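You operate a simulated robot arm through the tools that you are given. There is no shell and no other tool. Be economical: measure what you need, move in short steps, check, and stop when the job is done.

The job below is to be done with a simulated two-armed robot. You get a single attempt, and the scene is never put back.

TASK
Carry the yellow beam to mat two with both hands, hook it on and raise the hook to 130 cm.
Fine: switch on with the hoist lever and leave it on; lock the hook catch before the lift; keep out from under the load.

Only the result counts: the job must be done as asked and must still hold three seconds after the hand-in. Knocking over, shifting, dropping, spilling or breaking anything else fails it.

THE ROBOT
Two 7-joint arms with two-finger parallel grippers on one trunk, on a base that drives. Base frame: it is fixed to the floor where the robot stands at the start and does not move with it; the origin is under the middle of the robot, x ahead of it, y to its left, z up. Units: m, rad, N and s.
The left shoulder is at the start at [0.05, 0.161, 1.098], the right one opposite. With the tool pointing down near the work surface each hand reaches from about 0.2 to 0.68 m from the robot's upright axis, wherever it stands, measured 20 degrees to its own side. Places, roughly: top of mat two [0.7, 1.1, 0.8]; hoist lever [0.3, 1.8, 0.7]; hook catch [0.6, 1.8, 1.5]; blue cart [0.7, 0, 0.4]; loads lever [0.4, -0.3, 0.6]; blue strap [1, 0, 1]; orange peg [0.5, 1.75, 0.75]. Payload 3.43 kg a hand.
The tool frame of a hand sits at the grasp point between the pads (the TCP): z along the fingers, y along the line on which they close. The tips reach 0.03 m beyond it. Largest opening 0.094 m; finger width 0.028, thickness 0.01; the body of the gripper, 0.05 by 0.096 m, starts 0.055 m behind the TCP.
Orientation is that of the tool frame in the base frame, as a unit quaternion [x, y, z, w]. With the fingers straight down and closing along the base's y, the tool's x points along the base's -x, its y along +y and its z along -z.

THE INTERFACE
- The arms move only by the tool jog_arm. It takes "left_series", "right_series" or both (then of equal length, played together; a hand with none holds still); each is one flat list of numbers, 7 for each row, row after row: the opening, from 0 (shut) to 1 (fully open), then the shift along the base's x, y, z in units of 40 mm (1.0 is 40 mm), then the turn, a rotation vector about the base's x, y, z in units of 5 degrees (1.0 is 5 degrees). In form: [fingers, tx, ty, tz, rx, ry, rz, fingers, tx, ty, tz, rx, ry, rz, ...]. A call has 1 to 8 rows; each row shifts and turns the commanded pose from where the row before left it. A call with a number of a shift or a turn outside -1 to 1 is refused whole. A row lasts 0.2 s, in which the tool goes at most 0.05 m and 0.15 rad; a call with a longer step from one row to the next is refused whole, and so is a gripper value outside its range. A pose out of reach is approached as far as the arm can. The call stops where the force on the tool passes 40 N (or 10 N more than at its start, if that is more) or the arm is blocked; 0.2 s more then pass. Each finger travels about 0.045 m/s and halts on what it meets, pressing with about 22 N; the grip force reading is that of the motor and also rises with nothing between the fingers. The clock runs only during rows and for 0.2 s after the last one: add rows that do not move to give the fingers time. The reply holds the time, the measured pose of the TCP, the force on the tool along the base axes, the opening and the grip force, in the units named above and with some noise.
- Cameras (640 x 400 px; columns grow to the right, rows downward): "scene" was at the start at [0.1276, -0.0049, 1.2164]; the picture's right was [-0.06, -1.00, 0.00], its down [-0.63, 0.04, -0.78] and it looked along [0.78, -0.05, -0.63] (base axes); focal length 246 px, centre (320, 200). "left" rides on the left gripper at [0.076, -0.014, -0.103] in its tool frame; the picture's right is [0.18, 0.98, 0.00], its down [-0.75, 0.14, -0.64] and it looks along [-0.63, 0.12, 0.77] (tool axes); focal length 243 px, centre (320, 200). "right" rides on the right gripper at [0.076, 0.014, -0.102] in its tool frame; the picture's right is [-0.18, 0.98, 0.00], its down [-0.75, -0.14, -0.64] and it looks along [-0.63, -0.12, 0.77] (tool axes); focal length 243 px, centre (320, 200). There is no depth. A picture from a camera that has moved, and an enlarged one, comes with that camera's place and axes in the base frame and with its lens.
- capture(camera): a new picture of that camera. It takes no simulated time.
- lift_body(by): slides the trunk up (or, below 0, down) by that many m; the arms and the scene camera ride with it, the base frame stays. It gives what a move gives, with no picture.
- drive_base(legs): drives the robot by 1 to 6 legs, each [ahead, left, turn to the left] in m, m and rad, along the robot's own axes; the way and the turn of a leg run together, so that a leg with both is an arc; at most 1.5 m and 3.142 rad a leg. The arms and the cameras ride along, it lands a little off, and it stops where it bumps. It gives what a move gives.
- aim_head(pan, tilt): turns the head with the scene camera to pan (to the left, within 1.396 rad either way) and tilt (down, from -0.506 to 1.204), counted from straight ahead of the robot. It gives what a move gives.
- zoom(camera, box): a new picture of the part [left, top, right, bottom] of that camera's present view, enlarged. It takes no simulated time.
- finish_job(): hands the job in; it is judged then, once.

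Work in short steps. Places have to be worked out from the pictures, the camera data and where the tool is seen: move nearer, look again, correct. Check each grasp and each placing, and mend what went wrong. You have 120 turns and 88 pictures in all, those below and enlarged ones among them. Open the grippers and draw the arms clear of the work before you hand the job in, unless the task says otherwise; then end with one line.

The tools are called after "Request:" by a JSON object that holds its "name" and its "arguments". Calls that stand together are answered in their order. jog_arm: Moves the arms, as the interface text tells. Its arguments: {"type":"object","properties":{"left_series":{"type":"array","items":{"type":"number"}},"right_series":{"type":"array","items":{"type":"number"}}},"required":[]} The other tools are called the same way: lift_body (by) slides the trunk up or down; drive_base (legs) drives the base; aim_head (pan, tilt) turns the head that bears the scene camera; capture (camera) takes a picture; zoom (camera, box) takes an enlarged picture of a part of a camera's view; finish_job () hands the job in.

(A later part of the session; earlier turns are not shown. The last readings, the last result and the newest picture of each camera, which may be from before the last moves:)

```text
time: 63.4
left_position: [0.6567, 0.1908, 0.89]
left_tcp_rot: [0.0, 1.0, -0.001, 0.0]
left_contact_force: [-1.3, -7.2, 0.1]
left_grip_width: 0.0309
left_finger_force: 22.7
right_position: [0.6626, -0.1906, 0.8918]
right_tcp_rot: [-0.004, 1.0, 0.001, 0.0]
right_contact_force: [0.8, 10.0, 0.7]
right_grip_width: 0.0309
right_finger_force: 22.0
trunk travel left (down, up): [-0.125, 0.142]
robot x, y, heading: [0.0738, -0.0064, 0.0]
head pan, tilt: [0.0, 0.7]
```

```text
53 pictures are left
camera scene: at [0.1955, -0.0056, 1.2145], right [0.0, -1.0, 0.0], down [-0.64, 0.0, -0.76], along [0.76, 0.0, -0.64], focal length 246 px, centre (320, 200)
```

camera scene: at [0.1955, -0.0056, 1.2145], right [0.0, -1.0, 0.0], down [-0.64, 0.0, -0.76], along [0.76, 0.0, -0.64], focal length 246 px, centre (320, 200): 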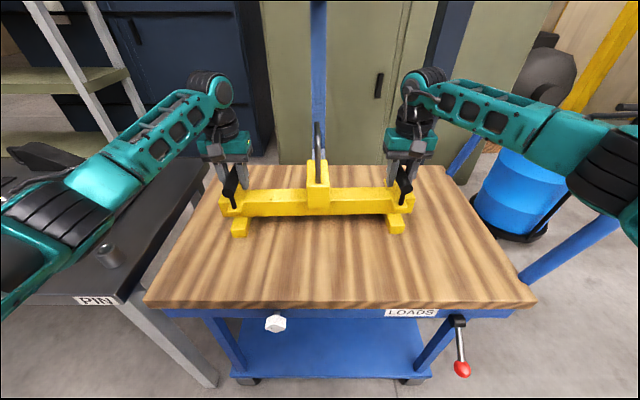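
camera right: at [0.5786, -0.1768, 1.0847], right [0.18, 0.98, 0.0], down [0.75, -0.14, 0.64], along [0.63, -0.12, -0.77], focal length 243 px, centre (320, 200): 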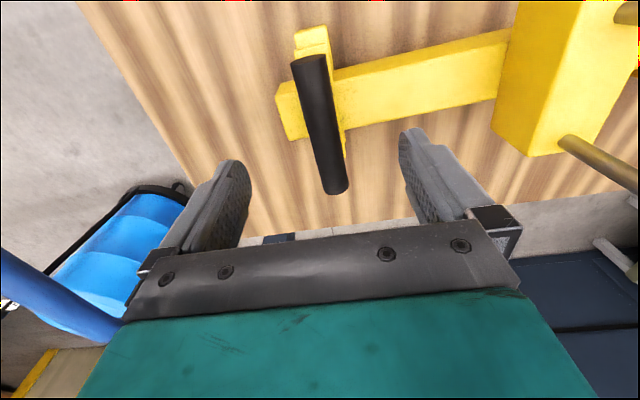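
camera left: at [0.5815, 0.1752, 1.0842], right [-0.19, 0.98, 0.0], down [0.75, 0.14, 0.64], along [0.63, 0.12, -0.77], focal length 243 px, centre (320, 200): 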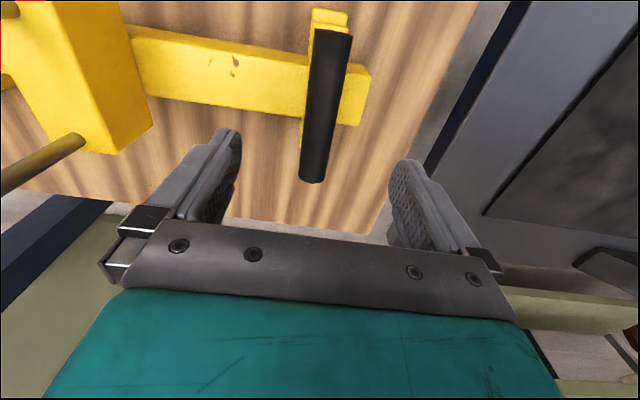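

Both handles are gripped (0.031 m). I lift 2 cm with both arms to test the weight.

Request:
{"name": "jog_arm", "arguments": {"left_series": [0, 0, 0, 0.25, 0, 0, 0, 0, 0, 0, 0.25, 0, 0, 0, 0, 0, 0, 0, 0, 0, 0], "right_series": [0, 0, 0, 0.25, 0, 0, 0, 0, 0, 0, 0.25, 0, 0, 0, 0, 0, 0, 0, 0, 0, 0]}}

Request:
{"name": "capture", "arguments": {"camera": "scene"}}

```text
time: 64.2
left_position: [0.6556, 0.1893, 0.9106]
left_tcp_rot: [-0.001, 1.0, -0.002, 0.001]
left_contact_force: [3.4, -9.0, 0.6]
left_grip_width: 0.0261
left_finger_force: 22.1
right_position: [0.663, -0.1903, 0.9132]
right_tcp_rot: [-0.004, 1.0, 0.0, 0.0]
right_contact_force: [0.7, 7.3, 1.7]
right_grip_width: 0.0263
right_finger_force: 22.3
trunk travel left (down, up): [-0.125, 0.142]
robot x, y, heading: [0.0672, -0.005, 0.004]
head pan, tilt: [0.0, 0.7]
```

```text
52 pictures are left
camera scene: at [0.1957, -0.0059, 1.2147], right [0.0, -1.0, 0.0], down [-0.64, 0.0, -0.76], along [0.76, 0.0, -0.64], focal length 246 px, centre (320, 200)
```

scene: 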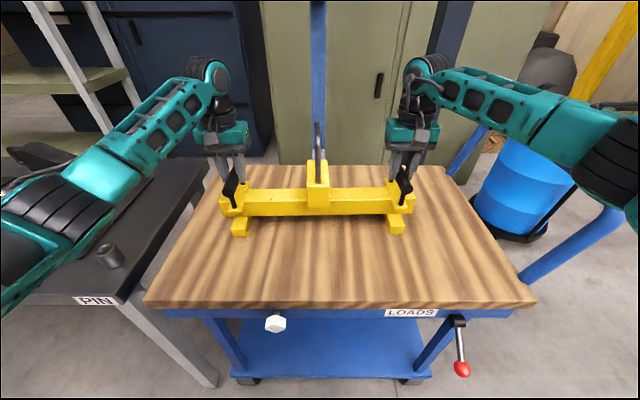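

The hands slid up on the handles and the beam stayed put. I regrip lower and lift only a few mm to read the forces (heavy or locked?).

Request:
{"name": "jog_arm", "arguments": {"left_series": [0.6, 0, 0, 0, 0, 0, 0, 0.6, 0, 0, -0.4, 0, 0, 0, 0.6, 0, 0, -0.4, 0, 0, 0, 0, 0, 0, 0, 0, 0, 0, 0, 0, 0, 0, 0, 0, 0, 0, 0, 0, 0, 0, 0, 0, 0, 0, 0, 0, 0, 0, 0], "right_series": [0.6, 0, 0, 0, 0, 0, 0, 0.6, 0, 0, -0.44, 0, 0, 0, 0.6, 0, 0, -0.44, 0, 0, 0, 0, 0, 0, 0, 0, 0, 0, 0, 0, 0, 0, 0, 0, 0, 0, 0, 0, 0, 0, 0, 0, 0, 0, 0, 0, 0, 0, 0]}}

Request:
{"name": "jog_arm", "arguments": {"left_series": [0, 0, 0, 0.12, 0, 0, 0], "right_series": [0, 0, 0, 0.12, 0, 0, 0]}}

Request:
{"name": "zoom", "arguments": {"camera": "scene", "box": [360, 290, 520, 400]}}

```text
time: 65.8
left_position: [0.6541, 0.1896, 0.8786]
left_tcp_rot: [-0.001, 1.0, -0.001, 0.001]
left_contact_force: [-1.6, -5.5, -0.2]
left_grip_width: 0.031
left_finger_force: 21.6
right_position: [0.6629, -0.1904, 0.8751]
right_tcp_rot: [-0.003, 1.0, 0.001, 0.0]
right_contact_force: [0.6, 3.8, -0.6]
right_grip_width: 0.0307
right_finger_force: 22.0
trunk travel left (down, up): [-0.125, 0.142]
robot x, y, heading: [0.0674, -0.0092, 0.001]
head pan, tilt: [0.0, 0.7]
```

```text
time: 66.2
left_position: [0.6576, 0.1897, 0.8807]
left_tcp_rot: [-0.001, 1.0, -0.001, -0.002]
left_contact_force: [3.0, -9.7, 0.3]
left_grip_width: 0.0306
left_finger_force: 22.5
right_position: [0.6637, -0.1898, 0.8777]
right_tcp_rot: [-0.002, 1.0, 0.0, -0.003]
right_contact_force: [-2.4, 9.9, -0.4]
right_grip_width: 0.0306
right_finger_force: 21.6
trunk travel left (down, up): [-0.125, 0.142]
robot x, y, heading: [0.0703, -0.0085, -0.0]
head pan, tilt: [0.0, 0.7]
```

```text
3.64 times, centred on (440, 345) of scene
camera zoom: at [0.1974, -0.0057, 1.2138], right [0.0, -1.0, 0.0], down [-0.65, 0.0, -0.76], along [0.76, 0.0, -0.65], focal length 893 px, centre (-116, -327)
```

zoom: 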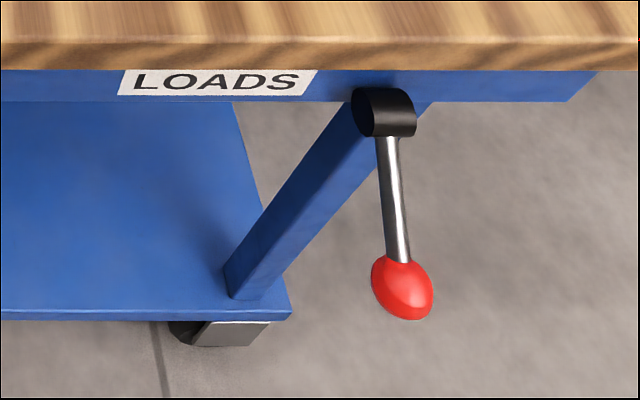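

Ambiguous; I raise another 8 mm and read again, with a picture to see whether the feet leave the deck.

Request:
{"name": "jog_arm", "arguments": {"left_series": [0, 0, 0, 0.1, 0, 0, 0, 0, 0, 0, 0.1, 0, 0, 0], "right_series": [0, 0, 0, 0.1, 0, 0, 0, 0, 0, 0, 0.1, 0, 0, 0]}}

Request:
{"name": "zoom", "arguments": {"camera": "scene", "box": [190, 100, 450, 260]}}

```text
time: 66.8
left_position: [0.6564, 0.1896, 0.891]
left_tcp_rot: [-0.001, 1.0, 0.0, -0.001]
left_contact_force: [3.5, -12.1, -10.5]
left_grip_width: 0.0307
left_finger_force: 22.3
right_position: [0.665, -0.1918, 0.887]
right_tcp_rot: [-0.002, 1.0, 0.001, -0.002]
right_contact_force: [-3.3, 11.6, -11.4]
right_grip_width: 0.0307
right_finger_force: 22.7
trunk travel left (down, up): [-0.125, 0.142]
robot x, y, heading: [0.0703, -0.009, -0.001]
head pan, tilt: [0.0, 0.7]
```

```text
2.46 times, centred on (320, 180) of scene
camera zoom: at [0.1972, -0.0059, 1.2142], right [0.0, -1.0, 0.0], down [-0.65, 0.0, -0.76], along [0.76, 0.0, -0.65], focal length 605 px, centre (320, 249)
```

zoom: 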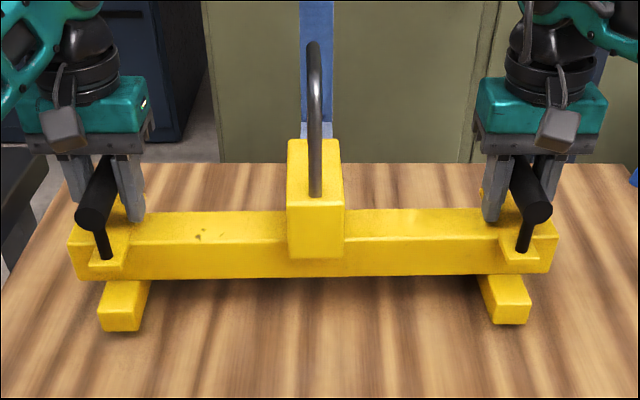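

Now ~11 N each is pulling. I raise another 8 mm to see whether the force climbs (locked) or holds.

Request:
{"name": "jog_arm", "arguments": {"left_series": [0, 0, 0, 0.1, 0, 0, 0, 0, 0, 0, 0.1, 0, 0, 0], "right_series": [0, 0, 0, 0.1, 0, 0, 0, 0, 0, 0, 0.1, 0, 0, 0]}}

Request:
{"name": "zoom", "arguments": {"camera": "scene", "box": [190, 100, 450, 260]}}

```text
time: 67.4
left_position: [0.656, 0.1895, 0.8997]
left_tcp_rot: [0.0, 1.0, -0.001, -0.001]
left_contact_force: [3.2, -14.6, -9.9]
left_grip_width: 0.0308
left_finger_force: 22.1
right_position: [0.6639, -0.1905, 0.8958]
right_tcp_rot: [-0.001, 1.0, 0.0, -0.002]
right_contact_force: [-3.1, 14.5, -10.5]
right_grip_width: 0.0306
right_finger_force: 21.9
trunk travel left (down, up): [-0.125, 0.142]
robot x, y, heading: [0.0662, -0.0076, 0.003]
head pan, tilt: [0.0, 0.7]
```

```text
2.46 times, centred on (320, 180) of scene
camera zoom: at [0.1972, -0.0059, 1.2143], right [0.0, -1.0, 0.0], down [-0.65, 0.0, -0.76], along [0.76, 0.0, -0.65], focal length 605 px, centre (320, 249)
```

zoom: 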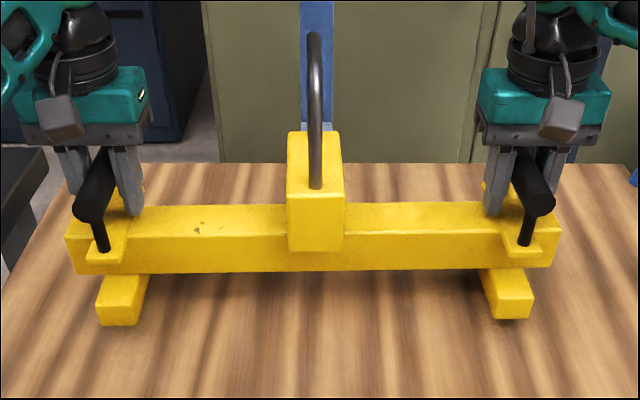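

The beam is rising with a steady ~10 N per hand, so it's free. I relax the lateral strain 2 mm each side and lift more using the trunk.

Request:
{"name": "jog_arm", "arguments": {"left_series": [0, 0, -0.05, 0.05, 0, 0, 0, 0, 0, 0, 0, 0, 0, 0], "right_series": [0, 0, 0.05, 0.05, 0, 0, 0, 0, 0, 0, 0, 0, 0, 0]}}

Request:
{"name": "lift_body", "arguments": {"by": 0.1}}

Request:
{"name": "capture", "arguments": {"camera": "scene"}}

```text
time: 68.0
left_position: [0.6571, 0.1897, 0.9014]
left_tcp_rot: [-0.002, 1.0, 0.001, -0.001]
left_contact_force: [2.9, -5.8, -10.2]
left_grip_width: 0.0306
left_finger_force: 21.5
right_position: [0.6633, -0.1917, 0.8975]
right_tcp_rot: [0.001, 1.0, 0.0, -0.001]
right_contact_force: [-2.5, 6.0, -10.2]
right_grip_width: 0.0309
right_finger_force: 22.0
trunk travel left (down, up): [-0.125, 0.142]
robot x, y, heading: [0.0713, -0.0044, 0.004]
head pan, tilt: [0.0, 0.7]
```

```text
time: 69.3
left_position: [0.6585, 0.1894, 1.0012]
left_tcp_rot: [-0.003, 1.0, 0.0, -0.002]
left_contact_force: [1.7, 3.0, -10.9]
left_grip_width: 0.0306
left_finger_force: 21.6
right_position: [0.6651, -0.1906, 0.9963]
right_tcp_rot: [0.0, 1.0, -0.001, -0.002]
right_contact_force: [-2.2, -4.8, -11.2]
right_grip_width: 0.0309
right_finger_force: 22.0
trunk travel left (down, up): [-0.225, 0.042]
robot x, y, heading: [0.0701, -0.0083, 0.003]
head pan, tilt: [0.0, 0.7]
```

```text
48 pictures are left
camera scene: at [0.1978, -0.0058, 1.3142], right [0.0, -1.0, 0.0], down [-0.65, 0.0, -0.76], along [0.76, 0.0, -0.65], focal length 246 px, centre (320, 200)
```

scene: 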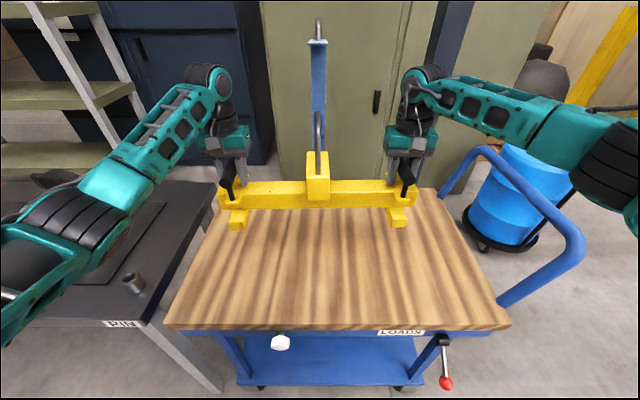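

Beam hangs level and clear. I raise a bit more, then back away and carry it left in front of mat two.

Request:
{"name": "lift_body", "arguments": {"by": 0.035}}

Request:
{"name": "drive_base", "arguments": {"legs": [[-0.2, 0, 0], [0, 0.55, 0], [0, 0.55, 0]]}}

Request:
{"name": "aim_head", "arguments": {"pan": 0.0, "tilt": 0.6}}

Request:
{"name": "capture", "arguments": {"camera": "scene"}}

```text
time: 70.1
left_position: [0.6584, 0.1891, 1.0361]
left_tcp_rot: [-0.002, 1.0, 0.0, -0.001]
left_contact_force: [3.4, 9.2, -10.8]
left_grip_width: 0.0306
left_finger_force: 22.4
right_position: [0.6654, -0.1908, 1.0322]
right_tcp_rot: [0.0, 1.0, -0.001, -0.002]
right_contact_force: [-3.6, -9.7, -10.8]
right_grip_width: 0.0308
right_finger_force: 21.8
trunk travel left (down, up): [-0.26, 0.007]
robot x, y, heading: [0.0681, -0.0071, 0.003]
head pan, tilt: [0.0, 0.7]
```

```text
time: 77.3
left_position: [0.4603, 1.2987, 1.0369]
left_tcp_rot: [-0.001, 1.0, 0.001, -0.001]
left_contact_force: [2.4, 18.0, -10.3]
left_grip_width: 0.0305
left_finger_force: 22.1
right_position: [0.4657, 0.9207, 1.0338]
right_tcp_rot: [0.0, 1.0, -0.001, -0.001]
right_contact_force: [-2.9, -17.4, -10.9]
right_grip_width: 0.0308
right_finger_force: 22.2
trunk travel left (down, up): [-0.26, 0.007]
robot x, y, heading: [-0.1303, 1.1035, -0.005]
head pan, tilt: [0.0, 0.7]
```

```text
time: 77.9
left_position: [0.4598, 1.2983, 1.0354]
left_tcp_rot: [-0.002, 1.0, 0.001, -0.001]
left_contact_force: [3.3, -0.4, -11.5]
left_grip_width: 0.031
left_finger_force: 22.2
right_position: [0.4669, 0.9186, 1.0309]
right_tcp_rot: [0.0, 1.0, -0.001, -0.002]
right_contact_force: [-3.6, 0.1, -11.5]
right_grip_width: 0.0308
right_finger_force: 22.2
trunk travel left (down, up): [-0.26, 0.007]
robot x, y, heading: [-0.1303, 1.1034, 0.002]
head pan, tilt: [0.0, 0.6]
```

```text
47 pictures are left
camera scene: at [0.0036, 1.1045, 1.3578], right [0.0, -1.0, 0.0], down [-0.57, 0.0, -0.82], along [0.82, 0.0, -0.57], focal length 246 px, centre (320, 200)
```

scene: 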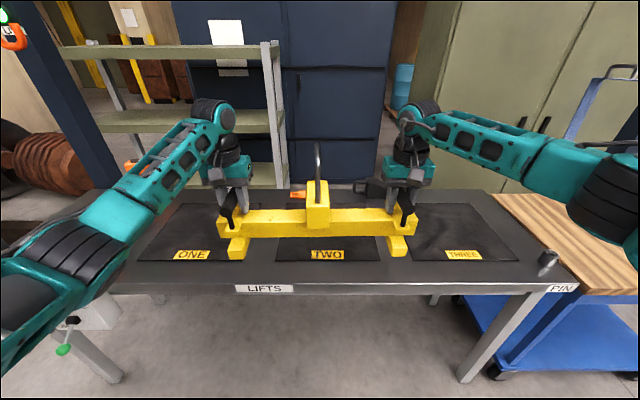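

Mat two spans about x 0.50–0.80, y 0.93–1.24 (centre ≈(0.65,1.085)). I zoom to check the orange item and black bracket behind it before setting down.

Request:
{"name": "zoom", "arguments": {"camera": "scene", "box": [200, 130, 440, 280]}}

```text
2.67 times, centred on (320, 205) of scene
camera zoom: at [0.0036, 1.1045, 1.3578], right [0.0, -1.0, 0.0], down [-0.57, 0.0, -0.82], along [0.82, 0.0, -0.57], focal length 655 px, centre (320, 187)
```

zoom: 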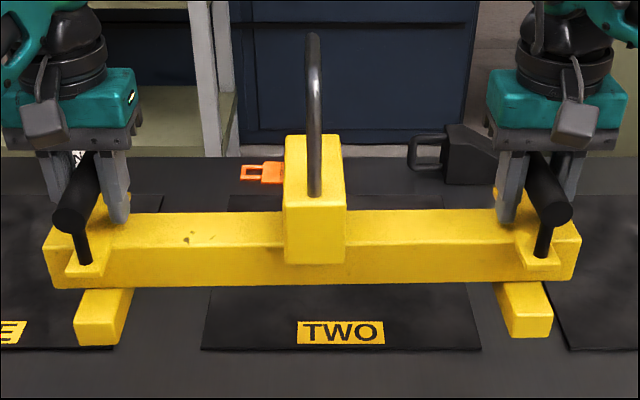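

Those are items behind the mat, out of the way. I look at the hook from here to refine its x and y.

Request:
{"name": "aim_head", "arguments": {"pan": 0.75, "tilt": 0.0}}

Request:
{"name": "zoom", "arguments": {"camera": "scene", "box": [230, 110, 390, 270]}}

```text
time: 79.0
left_position: [0.4611, 1.2997, 1.0363]
left_tcp_rot: [0.0, 1.0, 0.0, -0.001]
left_contact_force: [2.8, -0.2, -11.1]
left_grip_width: 0.0308
left_finger_force: 21.9
right_position: [0.466, 0.9187, 1.0329]
right_tcp_rot: [0.0, 1.0, -0.001, -0.002]
right_contact_force: [-1.9, 1.0, -10.6]
right_grip_width: 0.0305
right_finger_force: 21.9
trunk travel left (down, up): [-0.26, 0.007]
robot x, y, heading: [-0.1334, 1.1023, -0.004]
head pan, tilt: [0.75, 0.0]
```

```text
2.50 times, centred on (310, 190) of scene
camera zoom: at [-0.0189, 1.1659, 1.4131], right [0.68, -0.73, 0.0], down [0.0, 0.0, -1.0], along [0.73, 0.68, 0.0], focal length 614 px, centre (345, 225)
```

zoom: 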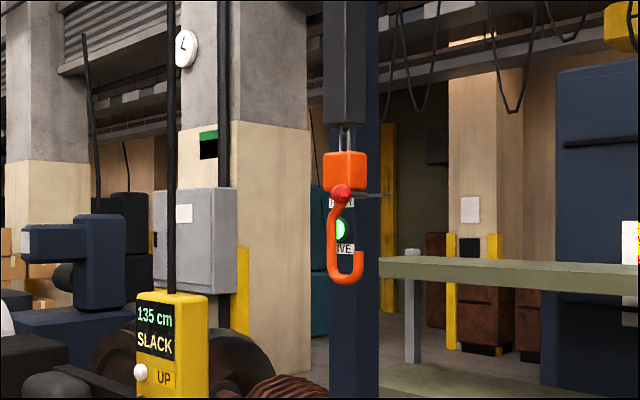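

Hook axis ≈(0.66,1.798). I drive so that the lug comes to about (0.66,1.085).

Request:
{"name": "drive_base", "arguments": {"legs": [[0.192, -0.022, 0.003]]}}

Request:
{"name": "aim_head", "arguments": {"pan": 0.0, "tilt": 0.75}}

Request:
{"name": "capture", "arguments": {"camera": "scene"}}

```text
time: 80.6
left_position: [0.6517, 1.2786, 1.0354]
left_tcp_rot: [-0.003, 1.0, 0.001, -0.001]
left_contact_force: [3.2, -0.1, -11.1]
left_grip_width: 0.0308
left_finger_force: 22.2
right_position: [0.6578, 0.8997, 1.0321]
right_tcp_rot: [-0.002, 1.0, -0.001, -0.003]
right_contact_force: [-2.3, -0.1, -10.6]
right_grip_width: 0.0308
right_finger_force: 22.1
trunk travel left (down, up): [-0.26, 0.007]
robot x, y, heading: [0.0619, 1.0845, 0.001]
head pan, tilt: [0.75, 0.0]
```

```text
time: 81.7
left_position: [0.6496, 1.2808, 1.0347]
left_tcp_rot: [-0.002, 1.0, 0.0, -0.001]
left_contact_force: [3.1, -0.8, -10.9]
left_grip_width: 0.0308
left_finger_force: 22.3
right_position: [0.6558, 0.8997, 1.0323]
right_tcp_rot: [-0.001, 1.0, -0.001, -0.002]
right_contact_force: [-2.3, 0.8, -10.4]
right_grip_width: 0.0306
right_finger_force: 22.5
trunk travel left (down, up): [-0.26, 0.007]
robot x, y, heading: [0.0647, 1.0812, 0.001]
head pan, tilt: [0.0, 0.75]
```

```text
44 pictures are left
camera scene: at [0.1881, 1.0834, 1.3451], right [0.0, -1.0, 0.0], down [-0.68, 0.0, -0.73], along [0.73, 0.0, -0.68], focal length 246 px, centre (320, 200)
```

scene: 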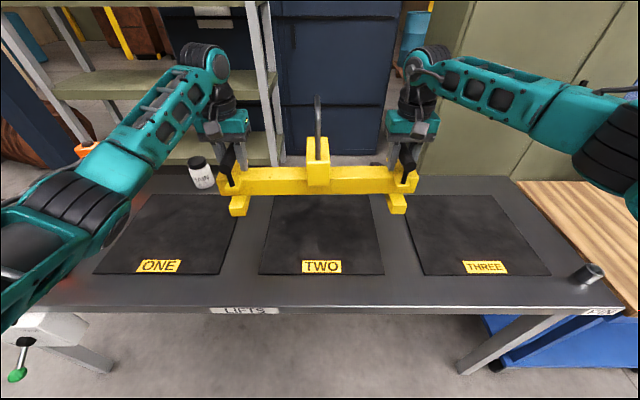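

Beam is over mat two, centred well. I lower with the trunk, then finish slowly with the arms watching the force.

Request:
{"name": "jog_arm", "arguments": {"left_series": [0, 0.1, -0.1, 0, 0, 0, 0, 0, 0, -0.1, 0, 0, 0, 0], "right_series": [0, 0.1, -0.1, 0, 0, 0, 0, 0, 0, -0.1, 0, 0, 0, 0]}}

Request:
{"name": "lift_body", "arguments": {"by": -0.11}}

Request:
{"name": "jog_arm", "arguments": {"left_series": [0, 0, 0, -0.1, 0, 0, 0, 0, 0, 0, -0.1, 0, 0, 0], "right_series": [0, 0, 0, -0.1, 0, 0, 0, 0, 0, 0, -0.1, 0, 0, 0]}}

```text
time: 82.3
left_position: [0.654, 1.2691, 1.0368]
left_tcp_rot: [-0.003, 1.0, 0.0, -0.001]
left_contact_force: [2.9, -0.8, -10.3]
left_grip_width: 0.0308
left_finger_force: 22.2
right_position: [0.6619, 0.8922, 1.0321]
right_tcp_rot: [-0.002, 1.0, 0.0, -0.001]
right_contact_force: [-1.4, 0.8, -11.3]
right_grip_width: 0.0312
right_finger_force: 21.6
trunk travel left (down, up): [-0.26, 0.007]
robot x, y, heading: [0.0645, 1.0814, 0.005]
head pan, tilt: [0.0, 0.75]
```

```text
time: 83.7
left_position: [0.6526, 1.2706, 0.9256]
left_tcp_rot: [-0.003, 1.0, 0.001, -0.001]
left_contact_force: [3.3, 0.1, -11.1]
left_grip_width: 0.0308
left_finger_force: 21.9
right_position: [0.6612, 0.8912, 0.9215]
right_tcp_rot: [-0.002, 1.0, 0.0, -0.002]
right_contact_force: [-1.5, -0.3, -11.0]
right_grip_width: 0.0306
right_finger_force: 21.7
trunk travel left (down, up): [-0.15, 0.117]
robot x, y, heading: [0.0632, 1.0813, 0.008]
head pan, tilt: [0.0, 0.75]
```

```text
time: 84.3
left_position: [0.6534, 1.2719, 0.9191]
left_tcp_rot: [-0.002, 1.0, 0.001, -0.002]
left_contact_force: [2.1, -2.6, -11.2]
left_grip_width: 0.0306
left_finger_force: 22.0
right_position: [0.6611, 0.8914, 0.9128]
right_tcp_rot: [-0.001, 1.0, 0.0, -0.002]
right_contact_force: [-1.6, 0.9, -11.4]
right_grip_width: 0.0308
right_finger_force: 21.6
trunk travel left (down, up): [-0.15, 0.117]
robot x, y, heading: [0.0614, 1.0847, 0.004]
head pan, tilt: [0.0, 0.75]
```

Still fully carried; lowering further in 4 mm rows.

Request:
{"name": "jog_arm", "arguments": {"left_series": [0, 0, 0, -0.1, 0, 0, 0, 0, 0, 0, -0.1, 0, 0, 0], "right_series": [0, 0, 0, -0.1, 0, 0, 0, 0, 0, 0, -0.1, 0, 0, 0]}}

Request:
{"name": "jog_arm", "arguments": {"left_series": [0, 0, 0, -0.08, 0, 0, 0, 0, 0, 0, -0.05, 0, 0, 0], "right_series": [0, 0, 0, -0.08, 0, 0, 0, 0, 0, 0, -0.05, 0, 0, 0]}}

Request:
{"name": "capture", "arguments": {"camera": "scene"}}

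```text
time: 84.9
left_position: [0.6546, 1.2707, 0.9096]
left_tcp_rot: [-0.002, 1.0, 0.001, -0.002]
left_contact_force: [3.2, -1.1, -11.0]
left_grip_width: 0.0307
left_finger_force: 21.7
right_position: [0.6597, 0.8921, 0.9048]
right_tcp_rot: [-0.002, 1.0, -0.001, -0.001]
right_contact_force: [-2.6, 1.6, -10.6]
right_grip_width: 0.0307
right_finger_force: 21.9
trunk travel left (down, up): [-0.15, 0.117]
robot x, y, heading: [0.0638, 1.0835, 0.003]
head pan, tilt: [0.0, 0.75]
```

```text
time: 85.5
left_position: [0.6545, 1.2717, 0.9056]
left_tcp_rot: [-0.003, 1.0, 0.001, -0.001]
left_contact_force: [2.5, 0.2, -10.6]
left_grip_width: 0.0305
left_finger_force: 22.3
right_position: [0.6607, 0.8911, 0.9005]
right_tcp_rot: [-0.001, 1.0, -0.001, -0.002]
right_contact_force: [-2.7, -0.2, -10.5]
right_grip_width: 0.031
right_finger_force: 21.7
trunk travel left (down, up): [-0.15, 0.117]
robot x, y, heading: [0.0589, 1.0806, 0.002]
head pan, tilt: [0.0, 0.75]
```

```text
43 pictures are left
camera scene: at [0.1879, 1.0833, 1.235], right [0.0, -1.0, 0.0], down [-0.68, 0.0, -0.73], along [0.73, 0.0, -0.68], focal length 246 px, centre (320, 200)
```

scene: 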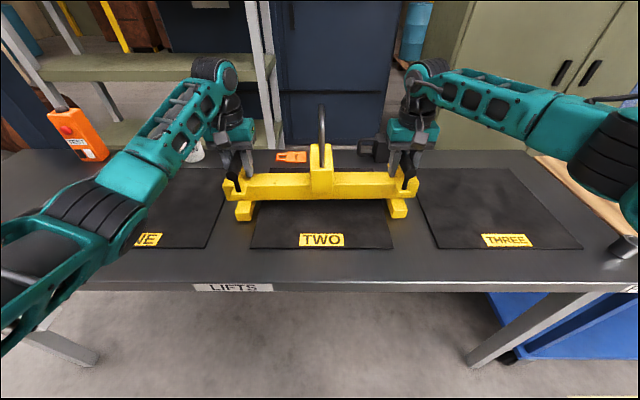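

Still bearing the weight; continue lowering a further centimetre or two, watching force.

Request:
{"name": "jog_arm", "arguments": {"left_series": [0, 0, 0, -0.1, 0, 0, 0, 0, 0, 0, -0.1, 0, 0, 0], "right_series": [0, 0, 0, -0.1, 0, 0, 0, 0, 0, 0, -0.1, 0, 0, 0]}}

Request:
{"name": "jog_arm", "arguments": {"left_series": [0, 0, 0, -0.1, 0, 0, 0, 0, 0, 0, 0, 0, 0, 0], "right_series": [0, 0, 0, -0.1, 0, 0, 0, 0, 0, 0, 0, 0, 0, 0]}}

```text
time: 86.1
left_position: [0.6537, 1.2721, 0.9006]
left_tcp_rot: [-0.004, 1.0, 0.001, 0.002]
left_contact_force: [3.3, 1.3, 4.1]
left_grip_width: 0.0308
left_finger_force: 22.6
right_position: [0.6606, 0.8919, 0.8974]
right_tcp_rot: [-0.002, 1.0, -0.001, 0.001]
right_contact_force: [-1.1, -0.5, 0.7]
right_grip_width: 0.0305
right_finger_force: 21.8
trunk travel left (down, up): [-0.15, 0.117]
robot x, y, heading: [0.0651, 1.0824, 0.005]
head pan, tilt: [0.0, 0.75]
```

```text
time: 86.7
left_position: [0.6521, 1.2715, 0.8968]
left_tcp_rot: [-0.003, 1.0, 0.001, 0.003]
left_contact_force: [4.9, 2.3, 16.0]
left_grip_width: 0.031
left_finger_force: 21.9
right_position: [0.6604, 0.8914, 0.8932]
right_tcp_rot: [0.0, 1.0, -0.001, 0.003]
right_contact_force: [5.9, -2.9, 15.4]
right_grip_width: 0.0311
right_finger_force: 22.2
trunk travel left (down, up): [-0.15, 0.117]
robot x, y, heading: [0.0628, 1.0854, 0.006]
head pan, tilt: [0.0, 0.75]
```

The beam has touched down (force reversed to +16 N). I ease up a little, open both grippers, and rise clear.

Request:
{"name": "jog_arm", "arguments": {"left_series": [0, 0, 0, 0.1, 0, 0, 0, 0.5, 0, 0, 0, 0, 0, 0, 1, 0, 0, 0, 0, 0, 0, 1, 0, 0, 0, 0, 0, 0, 1, 0, 0, 0, 0, 0, 0], "right_series": [0, 0, 0, 0.1, 0, 0, 0, 0.5, 0, 0, 0, 0, 0, 0, 1, 0, 0, 0, 0, 0, 0, 1, 0, 0, 0, 0, 0, 0, 1, 0, 0, 0, 0, 0, 0]}}

Request:
{"name": "jog_arm", "arguments": {"left_series": [1, 0, 0, 0.9, 0, 0, 0, 1, 0, 0, 0.9, 0, 0, 0, 1, 0, 0, 0.9, 0, 0, 0, 1, 0, 0, 0.9, 0, 0, 0], "right_series": [1, 0, 0, 0.9, 0, 0, 0, 1, 0, 0, 0.9, 0, 0, 0, 1, 0, 0, 0.9, 0, 0, 0, 1, 0, 0, 0.9, 0, 0, 0]}}

Request:
{"name": "capture", "arguments": {"camera": "scene"}}

```text
time: 87.9
left_position: [0.653, 1.2727, 0.8987]
left_tcp_rot: [-0.002, 1.0, 0.001, 0.001]
left_contact_force: [0.3, -0.3, 0.0]
left_grip_width: 0.0942
left_finger_force: 0.0
right_position: [0.6606, 0.8925, 0.8933]
right_tcp_rot: [-0.002, 1.0, -0.001, -0.001]
right_contact_force: [0.1, -0.5, 1.2]
right_grip_width: 0.094
right_finger_force: 0.0
trunk travel left (down, up): [-0.15, 0.117]
robot x, y, heading: [0.0616, 1.0829, 0.005]
head pan, tilt: [0.0, 0.75]
```

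```text
time: 88.9
left_position: [0.6521, 1.2711, 1.0409]
left_tcp_rot: [-0.002, 1.0, 0.002, -0.001]
left_contact_force: [-0.8, -0.3, 0.3]
left_grip_width: 0.0941
left_finger_force: 0.0
right_position: [0.6603, 0.8903, 1.0393]
right_tcp_rot: [-0.002, 1.0, -0.001, 0.0]
right_contact_force: [-0.4, 0.5, 1.0]
right_grip_width: 0.0937
right_finger_force: 0.0
trunk travel left (down, up): [-0.15, 0.117]
robot x, y, heading: [0.0602, 1.0818, 0.003]
head pan, tilt: [0.0, 0.75]
```

```text
42 pictures are left
camera scene: at [0.1853, 1.0834, 1.2353], right [0.0, -1.0, 0.0], down [-0.68, 0.0, -0.73], along [0.73, 0.0, -0.68], focal length 246 px, centre (320, 200)
```

scene: 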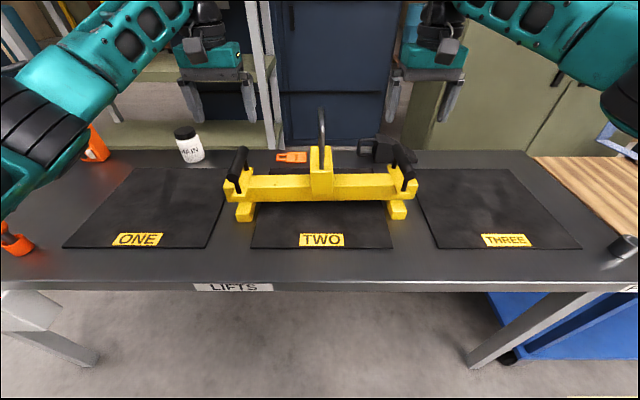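

Beam stands on mat two with its lug at ≈(0.66,1.08). Now I drive back and left to the pendant.

Request:
{"name": "drive_base", "arguments": {"legs": [[-0.32, 0, 0], [0, 0.78, 0]]}}

Request:
{"name": "jog_arm", "arguments": {"left_series": [0, -0.3, 0, 0, 0, -1, 0, 0, -0.3, 0, 0, 0, -1, 0, 0, -0.3, 0, 0, 0, -1, 0, 0, -0.3, 0, 0, 0, -1, 0, 0, -0.3, 0, 0, 0, -1, 0, 0, -0.3, 0, 0, 0, -1, 0, 0, -0.3, 0, 0, 0, -1, 0, 0, -0.3, 0, 0, 0, -1, 0]}}

Request:
{"name": "jog_arm", "arguments": {"left_series": [0, -0.2, 0, 0, 0, -1, 0, 0, -0.2, 0, 0, 0, -1, 0, 0, -0.2, 0, 0, 0, -1, 0, 0, -0.2, 0, 0, 0, -1, 0, 0, -0.2, 0, 0, 0, -1, 0, 0, -0.2, 0, 0, 0, -1, 0, 0, 0, 0, 0, 0, -1, 0, 0, 0, 0, 0, 0, -1, 0]}}

Request:
{"name": "aim_head", "arguments": {"pan": 0.2, "tilt": 0.2}}

Request:
{"name": "capture", "arguments": {"camera": "scene"}}

```text
time: 94.8
left_position: [0.3415, 2.0436, 1.0415]
left_tcp_rot: [0.002, 1.0, 0.001, 0.0]
left_contact_force: [0.1, -0.3, 0.4]
left_grip_width: 0.0941
left_finger_force: 0.1
right_position: [0.3441, 1.6645, 1.0387]
right_tcp_rot: [0.004, 1.0, 0.0, -0.001]
right_contact_force: [-0.3, 0.7, 0.5]
right_grip_width: 0.0942
right_finger_force: 0.0
trunk travel left (down, up): [-0.15, 0.117]
robot x, y, heading: [-0.2541, 1.862, -0.011]
head pan, tilt: [0.0, 0.75]
```

```text
time: 96.7
left_position: [0.2455, 2.0433, 1.0426]
left_tcp_rot: [0.003, 0.939, 0.001, 0.343]
left_contact_force: [0.4, 0.0, 0.7]
left_grip_width: 0.0001
left_finger_force: 21.8
right_position: [0.345, 1.6646, 1.0387]
right_tcp_rot: [0.005, 1.0, -0.001, -0.001]
right_contact_force: [0.8, -0.8, -0.3]
right_grip_width: 0.0938
right_finger_force: 0.1
trunk travel left (down, up): [-0.15, 0.117]
robot x, y, heading: [-0.256, 1.8608, -0.009]
head pan, tilt: [0.0, 0.75]
```

```text
time: 98.5
left_position: [0.2004, 2.0425, 1.0403]
left_tcp_rot: [0.002, 0.766, 0.003, 0.643]
left_contact_force: [0.1, -0.1, 0.0]
left_grip_width: 0.0
left_finger_force: 22.0
right_position: [0.3442, 1.6636, 1.0379]
right_tcp_rot: [0.005, 1.0, -0.001, -0.002]
right_contact_force: [-0.3, -0.4, 0.2]
right_grip_width: 0.094
right_finger_force: 0.1
trunk travel left (down, up): [-0.15, 0.117]
robot x, y, heading: [-0.2549, 1.8603, -0.0]
head pan, tilt: [0.0, 0.75]
```

```text
time: 99.4
left_position: [0.1994, 2.043, 1.0413]
left_tcp_rot: [0.001, 0.767, 0.003, 0.642]
left_contact_force: [-0.2, -0.2, -0.9]
left_grip_width: 0.0002
left_finger_force: 22.2
right_position: [0.3451, 1.6644, 1.0381]
right_tcp_rot: [0.005, 1.0, -0.001, -0.001]
right_contact_force: [1.2, 0.1, -0.1]
right_grip_width: 0.0937
right_finger_force: 0.1
trunk travel left (down, up): [-0.15, 0.117]
robot x, y, heading: [-0.2529, 1.86, -0.004]
head pan, tilt: [0.201, 0.201]
```

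```text
41 pictures are left
camera scene: at [-0.1195, 1.8801, 1.2849], right [0.19, -0.98, 0.0], down [-0.2, -0.04, -0.98], along [0.96, 0.19, -0.2], focal length 246 px, centre (320, 200)
```

scene: 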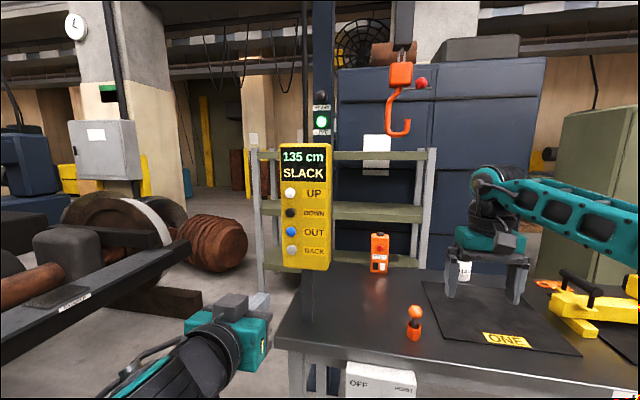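

Buttons localised: UP z≈1.174, DOWN 1.123, OUT 1.077, BACK 1.028 at x≈0.477, y≈2.076. I bring the closed left fingertips about 3 cm in front of DOWN.

Request:
{"name": "jog_arm", "arguments": {"left_series": [0, 0.8, 0.14, 0.342, 0, -1, 0, 0, 0.9, 0.14, 0.342, 0, -1, 0, 0, 0.9, 0.14, 0.342, 0, 0, 0, 0, 0.9, 0.14, 0.342, 0, 0, 0, 0, 0.9, 0.14, 0.342, 0, 0, 0, 0, 0.9, 0.14, 0.342, 0, 0, 0]}}

Request:
{"name": "capture", "arguments": {"camera": "left"}}

Request:
{"name": "capture", "arguments": {"camera": "scene"}}

```text
time: 100.8
left_position: [0.4082, 2.0779, 1.1242]
left_tcp_rot: [0.001, 0.707, 0.003, 0.707]
left_contact_force: [-0.5, 0.1, 0.2]
left_grip_width: 0.0
left_finger_force: 22.6
right_position: [0.346, 1.6633, 1.0387]
right_tcp_rot: [0.004, 1.0, -0.001, -0.001]
right_contact_force: [0.3, -0.6, -0.3]
right_grip_width: 0.0939
right_finger_force: 0.2
trunk travel left (down, up): [-0.15, 0.117]
robot x, y, heading: [-0.2514, 1.8621, -0.007]
head pan, tilt: [0.201, 0.201]
```

```text
40 pictures are left
camera left: at [0.3065, 2.0642, 1.0479], right [0.0, 0.98, -0.18], down [-0.64, 0.14, 0.75], along [0.77, 0.12, 0.63], focal length 243 px, centre (320, 200)
```

left: 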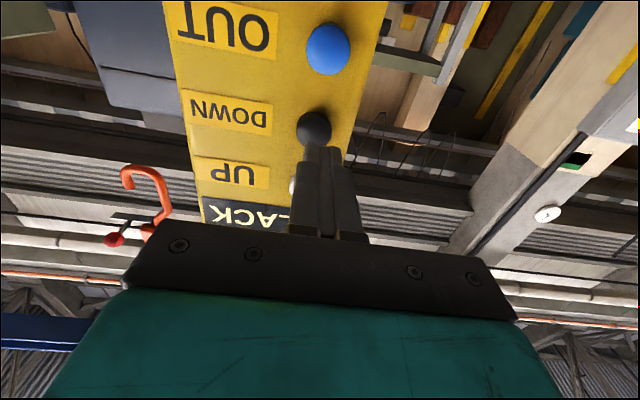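

```text
39 pictures are left
camera scene: at [-0.1194, 1.88, 1.2849], right [0.19, -0.98, 0.0], down [-0.2, -0.04, -0.98], along [0.96, 0.19, -0.2], focal length 246 px, centre (320, 200)
```

scene: 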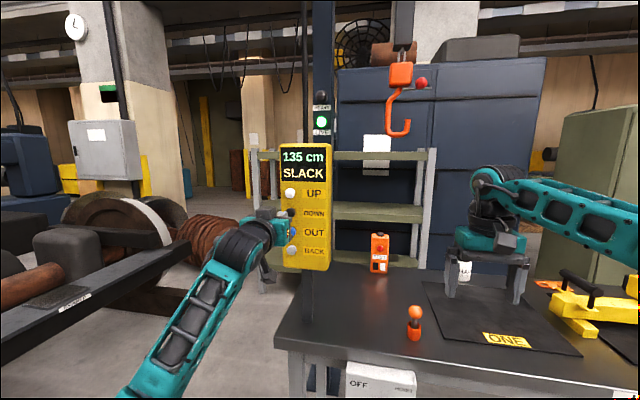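

Tips align with DOWN. I advance in small steps to press it.

Request:
{"name": "jog_arm", "arguments": {"left_series": [0, 0.3, -0.03, -0.05, 0, 0, 0, 0, 0.3, -0.03, -0.05, 0, 0, 0, 0, 0.2, 0, 0, 0, 0, 0]}}

Request:
{"name": "zoom", "arguments": {"camera": "scene", "box": [230, 60, 450, 290]}}

```text
time: 101.6
left_position: [0.4419, 2.0748, 1.1201]
left_tcp_rot: [0.003, 0.707, 0.002, 0.707]
left_contact_force: [-2.5, -0.8, -1.7]
left_grip_width: 0.0
left_finger_force: 21.6
right_position: [0.3438, 1.6641, 1.0379]
right_tcp_rot: [0.004, 1.0, -0.001, 0.0]
right_contact_force: [-0.3, -0.2, 0.1]
right_grip_width: 0.0938
right_finger_force: 0.0
trunk travel left (down, up): [-0.15, 0.117]
robot x, y, heading: [-0.2529, 1.8657, -0.002]
head pan, tilt: [0.201, 0.201]
```

```text
1.74 times, centred on (340, 175) of scene
camera zoom: at [-0.1199, 1.8802, 1.285], right [0.19, -0.98, 0.0], down [-0.2, -0.04, -0.98], along [0.96, 0.19, -0.2], focal length 427 px, centre (285, 244)
```

zoom: 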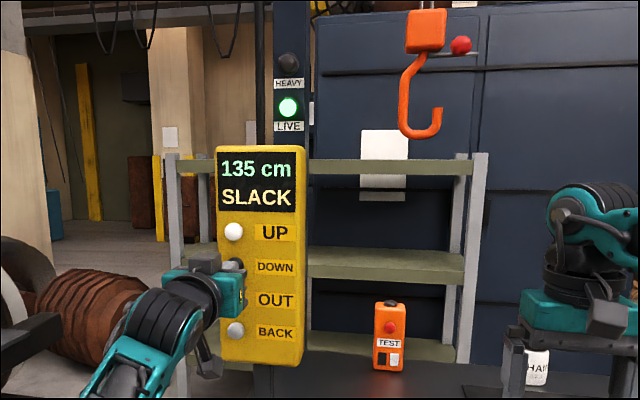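

Contact just began (−2.5 N). I press 6 mm further and hold a second.

Request:
{"name": "jog_arm", "arguments": {"left_series": [0, 0.15, 0, 0, 0, 0, 0, 0, 0, 0, 0, 0, 0, 0, 0, 0, 0, 0, 0, 0, 0, 0, 0, 0, 0, 0, 0, 0, 0, 0, 0, 0, 0, 0, 0]}}

Request:
{"name": "zoom", "arguments": {"camera": "scene", "box": [230, 60, 450, 290]}}

```text
time: 102.8
left_position: [0.4464, 2.0751, 1.1204]
left_tcp_rot: [0.0, 0.707, 0.003, 0.707]
left_contact_force: [-22.7, 1.3, -7.3]
left_grip_width: 0.0
left_finger_force: 21.9
right_position: [0.3424, 1.6641, 1.0397]
right_tcp_rot: [0.005, 1.0, -0.001, 0.001]
right_contact_force: [0.2, -0.2, 1.3]
right_grip_width: 0.0938
right_finger_force: 0.2
trunk travel left (down, up): [-0.15, 0.117]
robot x, y, heading: [-0.2555, 1.8647, -0.008]
head pan, tilt: [0.201, 0.201]
```

```text
1.74 times, centred on (340, 175) of scene
camera zoom: at [-0.1217, 1.8805, 1.2852], right [0.19, -0.98, 0.0], down [-0.19, -0.04, -0.98], along [0.96, 0.19, -0.2], focal length 427 px, centre (285, 244)
```

zoom: 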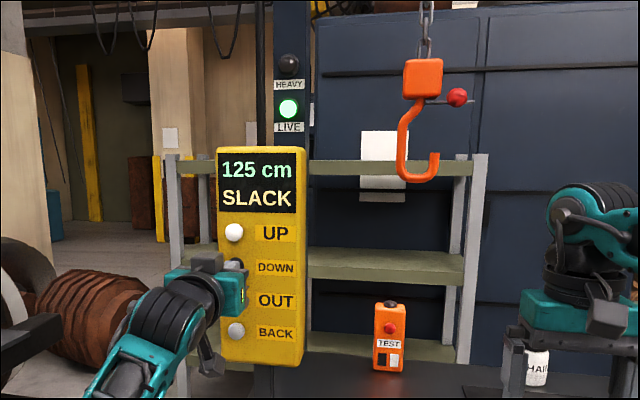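

Display dropped to 125 cm — motion runs while pressed (~9 cm/s). I hold another 1.2 s.

Request:
{"name": "jog_arm", "arguments": {"left_series": [0, 0, 0, 0, 0, 0, 0, 0, 0, 0, 0, 0, 0, 0, 0, 0, 0, 0, 0, 0, 0, 0, 0, 0, 0, 0, 0, 0, 0, 0, 0, 0, 0, 0, 0]}}

Request:
{"name": "zoom", "arguments": {"camera": "scene", "box": [230, 60, 450, 290]}}

```text
time: 104.0
left_position: [0.4452, 2.0761, 1.1201]
left_tcp_rot: [0.001, 0.707, 0.003, 0.707]
left_contact_force: [-22.7, 1.1, -9.4]
left_grip_width: 0.0001
left_finger_force: 22.7
right_position: [0.3436, 1.6644, 1.0399]
right_tcp_rot: [0.004, 1.0, -0.001, 0.0]
right_contact_force: [-0.4, 0.0, 0.2]
right_grip_width: 0.094
right_finger_force: 0.2
trunk travel left (down, up): [-0.15, 0.117]
robot x, y, heading: [-0.2504, 1.8639, -0.007]
head pan, tilt: [0.201, 0.201]
```

```text
1.74 times, centred on (340, 175) of scene
camera zoom: at [-0.1216, 1.8805, 1.2852], right [0.19, -0.98, 0.0], down [-0.19, -0.04, -0.98], along [0.96, 0.19, -0.2], focal length 427 px, centre (285, 244)
```

zoom: 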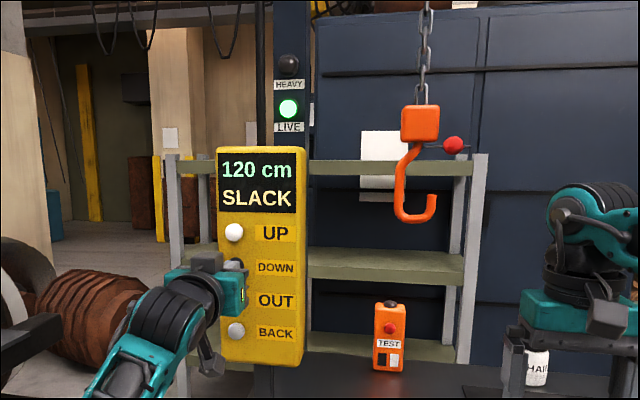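

The display seems to step by 5 cm while actual speed is ~7 cm/s. I need the hook bottom near z≈0.95 (now ≈1.175); hold 1.8 s more and measure.

Request:
{"name": "jog_arm", "arguments": {"left_series": [0, 0, 0, 0, 0, 0, 0, 0, 0, 0, 0, 0, 0, 0, 0, 0, 0, 0, 0, 0, 0, 0, 0, 0, 0, 0, 0, 0, 0, 0, 0, 0, 0, 0, 0, 0, 0, 0, 0, 0, 0, 0, 0, 0, 0, 0, 0, 0, 0, 0, 0, 0, 0, 0, 0, 0]}}

Request:
{"name": "zoom", "arguments": {"camera": "scene", "box": [230, 60, 450, 290]}}

```text
time: 105.8
left_position: [0.4459, 2.0756, 1.1201]
left_tcp_rot: [0.0, 0.707, 0.003, 0.708]
left_contact_force: [-22.1, 0.9, -7.1]
left_grip_width: 0.0
left_finger_force: 21.8
right_position: [0.3422, 1.6638, 1.0403]
right_tcp_rot: [0.005, 1.0, -0.001, 0.0]
right_contact_force: [-0.3, 0.1, -0.5]
right_grip_width: 0.0939
right_finger_force: 0.1
trunk travel left (down, up): [-0.15, 0.117]
robot x, y, heading: [-0.2546, 1.8578, -0.009]
head pan, tilt: [0.201, 0.201]
```

```text
1.74 times, centred on (340, 175) of scene
camera zoom: at [-0.1217, 1.8805, 1.2852], right [0.19, -0.98, 0.0], down [-0.19, -0.04, -0.98], along [0.96, 0.19, -0.2], focal length 427 px, centre (285, 244)
```

zoom: 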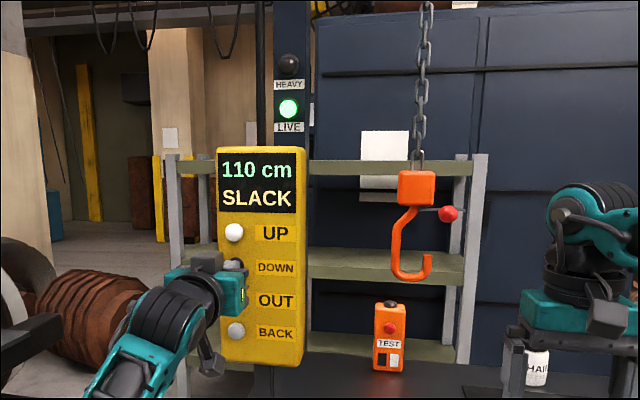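

Calibrated: hook bottom now z≈1.062, descending 6 cm/s; display ≈ bottom + 2 cm, shown in 5 cm steps. I need bottom ≈0.948 so hold ~1.9 s more, then release.

Request:
{"name": "jog_arm", "arguments": {"left_series": [0, 0, 0, 0, 0, 0, 0, 0, 0, 0, 0, 0, 0, 0, 0, 0, 0, 0, 0, 0, 0, 0, 0, 0, 0, 0, 0, 0, 0, 0, 0, 0, 0, 0, 0, 0, 0, 0, 0, 0, 0, 0, 0, 0, 0, 0, 0, 0, 0, 0, 0, 0, 0, 0, 0, 0]}}

Request:
{"name": "jog_arm", "arguments": {"left_series": [0, -0.6, 0, 0, 0, 0, 0, 0, -0.2, 0, -0.5, 0, 0, 0, 0, 0, 0, -0.65, 0, 0, 0]}}

Request:
{"name": "capture", "arguments": {"camera": "scene"}}

Request:
{"name": "capture", "arguments": {"camera": "left"}}

```text
time: 107.6
left_position: [0.4458, 2.0754, 1.1205]
left_tcp_rot: [0.002, 0.706, 0.002, 0.708]
left_contact_force: [-21.6, 1.1, -6.0]
left_grip_width: 0.0001
left_finger_force: 21.8
right_position: [0.3424, 1.6651, 1.039]
right_tcp_rot: [0.005, 1.0, -0.002, 0.001]
right_contact_force: [-0.1, 0.5, -0.4]
right_grip_width: 0.094
right_finger_force: 0.1
trunk travel left (down, up): [-0.15, 0.117]
robot x, y, heading: [-0.2501, 1.859, -0.006]
head pan, tilt: [0.201, 0.201]
```

```text
time: 108.4
left_position: [0.4165, 2.0756, 1.0714]
left_tcp_rot: [-0.001, 0.707, 0.004, 0.707]
left_contact_force: [-1.2, 1.0, 0.0]
left_grip_width: 0.0
left_finger_force: 21.7
right_position: [0.3442, 1.6635, 1.0383]
right_tcp_rot: [0.003, 1.0, 0.0, -0.001]
right_contact_force: [-0.1, 0.3, -0.5]
right_grip_width: 0.0941
right_finger_force: 0.0
trunk travel left (down, up): [-0.15, 0.117]
robot x, y, heading: [-0.253, 1.864, -0.012]
head pan, tilt: [0.201, 0.201]
```

```text
34 pictures are left
camera scene: at [-0.1195, 1.8802, 1.285], right [0.19, -0.98, 0.0], down [-0.2, -0.04, -0.98], along [0.96, 0.19, -0.2], focal length 246 px, centre (320, 200)
```

scene: 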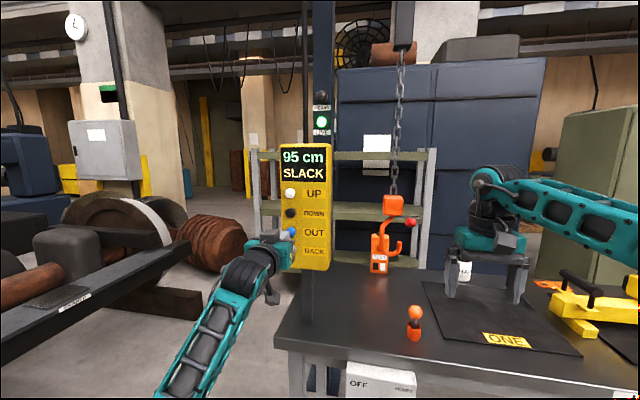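

```text
33 pictures are left
camera left: at [0.3145, 2.062, 0.9955], right [0.0, 0.98, -0.18], down [-0.64, 0.14, 0.75], along [0.77, 0.12, 0.63], focal length 243 px, centre (320, 200)
```

left: 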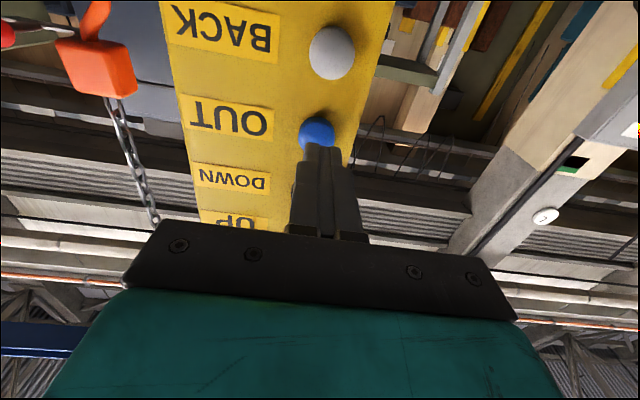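

Display 95, hook bottom ≈0.945. Fingertips are at OUT. I pan to see pendant, hook and beam, then press OUT about 1 s to learn its speed.

Request:
{"name": "aim_head", "arguments": {"pan": -0.3, "tilt": 0.25}}

Request:
{"name": "jog_arm", "arguments": {"left_series": [0, 0.45, 0, 0, 0, 0, 0, 0, 0.4, 0, 0.03, 0, 0, 0, 0, 0, 0, 0, 0, 0, 0, 0, 0, 0, 0, 0, 0, 0, 0, 0, 0, 0, 0, 0, 0]}}

Request:
{"name": "capture", "arguments": {"camera": "scene"}}

```text
time: 109.3
left_position: [0.4166, 2.0769, 1.0717]
left_tcp_rot: [0.0, 0.707, 0.002, 0.707]
left_contact_force: [0.3, 0.2, -0.7]
left_grip_width: 0.0001
left_finger_force: 21.7
right_position: [0.3445, 1.6637, 1.0391]
right_tcp_rot: [0.004, 1.0, -0.001, -0.001]
right_contact_force: [-0.6, 1.0, -0.6]
right_grip_width: 0.094
right_finger_force: 0.1
trunk travel left (down, up): [-0.15, 0.117]
robot x, y, heading: [-0.256, 1.8563, -0.01]
head pan, tilt: [-0.3, 0.25]
```

```text
time: 110.5
left_position: [0.4475, 2.0759, 1.0732]
left_tcp_rot: [0.002, 0.708, 0.003, 0.707]
left_contact_force: [-32.7, -3.9, -11.7]
left_grip_width: 0.0
left_finger_force: 21.6
right_position: [0.3427, 1.6638, 1.0393]
right_tcp_rot: [0.005, 1.0, -0.001, 0.001]
right_contact_force: [-0.1, 0.1, 0.4]
right_grip_width: 0.0941
right_finger_force: 0.0
trunk travel left (down, up): [-0.15, 0.117]
robot x, y, heading: [-0.2507, 1.8602, -0.005]
head pan, tilt: [-0.3, 0.25]
```

```text
32 pictures are left
camera scene: at [-0.1248, 1.8338, 1.2807], right [-0.3, -0.95, 0.0], down [-0.23, 0.07, -0.97], along [0.92, -0.29, -0.24], focal length 246 px, centre (320, 200)
```

scene: 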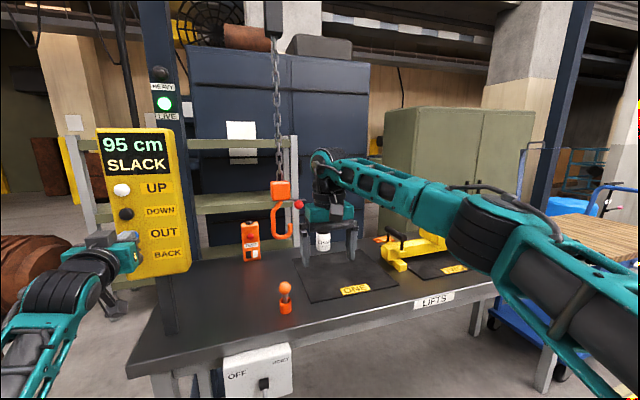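

OUT works (hook now y≈1.72). I hold OUT 1.8 s more while lowering and retracting the right arm to clear the view.

Request:
{"name": "jog_arm", "arguments": {"left_series": [0, 0, 0, 0, 0, 0, 0, 0, 0, 0, 0, 0, 0, 0, 0, 0, 0, 0, 0, 0, 0, 0, 0, 0, 0, 0, 0, 0, 0, 0, 0, 0, 0, 0, 0, 0, 0, 0, 0, 0, 0, 0, 0, 0, 0, 0, 0, 0, 0, 0, 0, 0, 0, 0, 0, 0], "right_series": [0.5, -0.8, 0, -0.1, 0, 0, 0, 0.5, -0.8, 0, -0.3, 0, 0, 0, 0.5, -0.8, 0, -0.6, 0, 0, 0, 0.5, -0.6, 0, -0.8, 0, 0, 0, 0.5, -0.6, 0, -0.8, 0, 0, 0, 0.5, -0.6, 0, -0.8, 0, 0, 0, 0.5, -0.3, 0, -0.8, 0, 0, 0, 0.5, -0.3, 0, -0.8, 0, 0, 0]}}

Request:
{"name": "capture", "arguments": {"camera": "scene"}}

```text
time: 112.3
left_position: [0.4469, 2.0768, 1.0746]
left_tcp_rot: [0.002, 0.706, 0.003, 0.708]
left_contact_force: [-32.0, -4.3, -10.4]
left_grip_width: 0.0002
left_finger_force: 21.9
right_position: [0.1534, 1.6638, 0.8406]
right_tcp_rot: [0.003, 1.0, 0.0, 0.001]
right_contact_force: [-0.1, -0.4, 0.0]
right_grip_width: 0.0471
right_finger_force: 0.1
trunk travel left (down, up): [-0.15, 0.117]
robot x, y, heading: [-0.2559, 1.8611, -0.006]
head pan, tilt: [-0.3, 0.25]
```

```text
31 pictures are left
camera scene: at [-0.1249, 1.8338, 1.2808], right [-0.3, -0.95, 0.0], down [-0.23, 0.07, -0.97], along [0.92, -0.29, -0.24], focal length 246 px, centre (320, 200)
```

scene: 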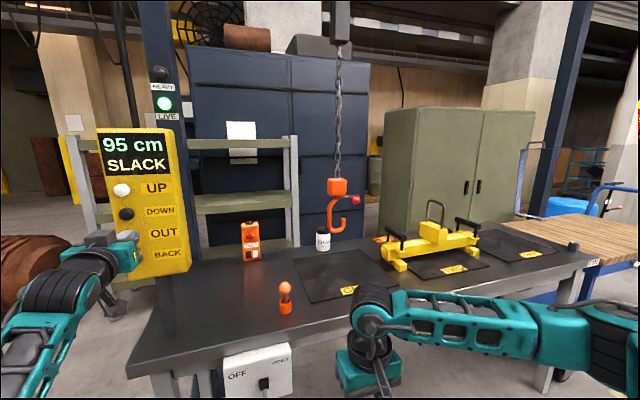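

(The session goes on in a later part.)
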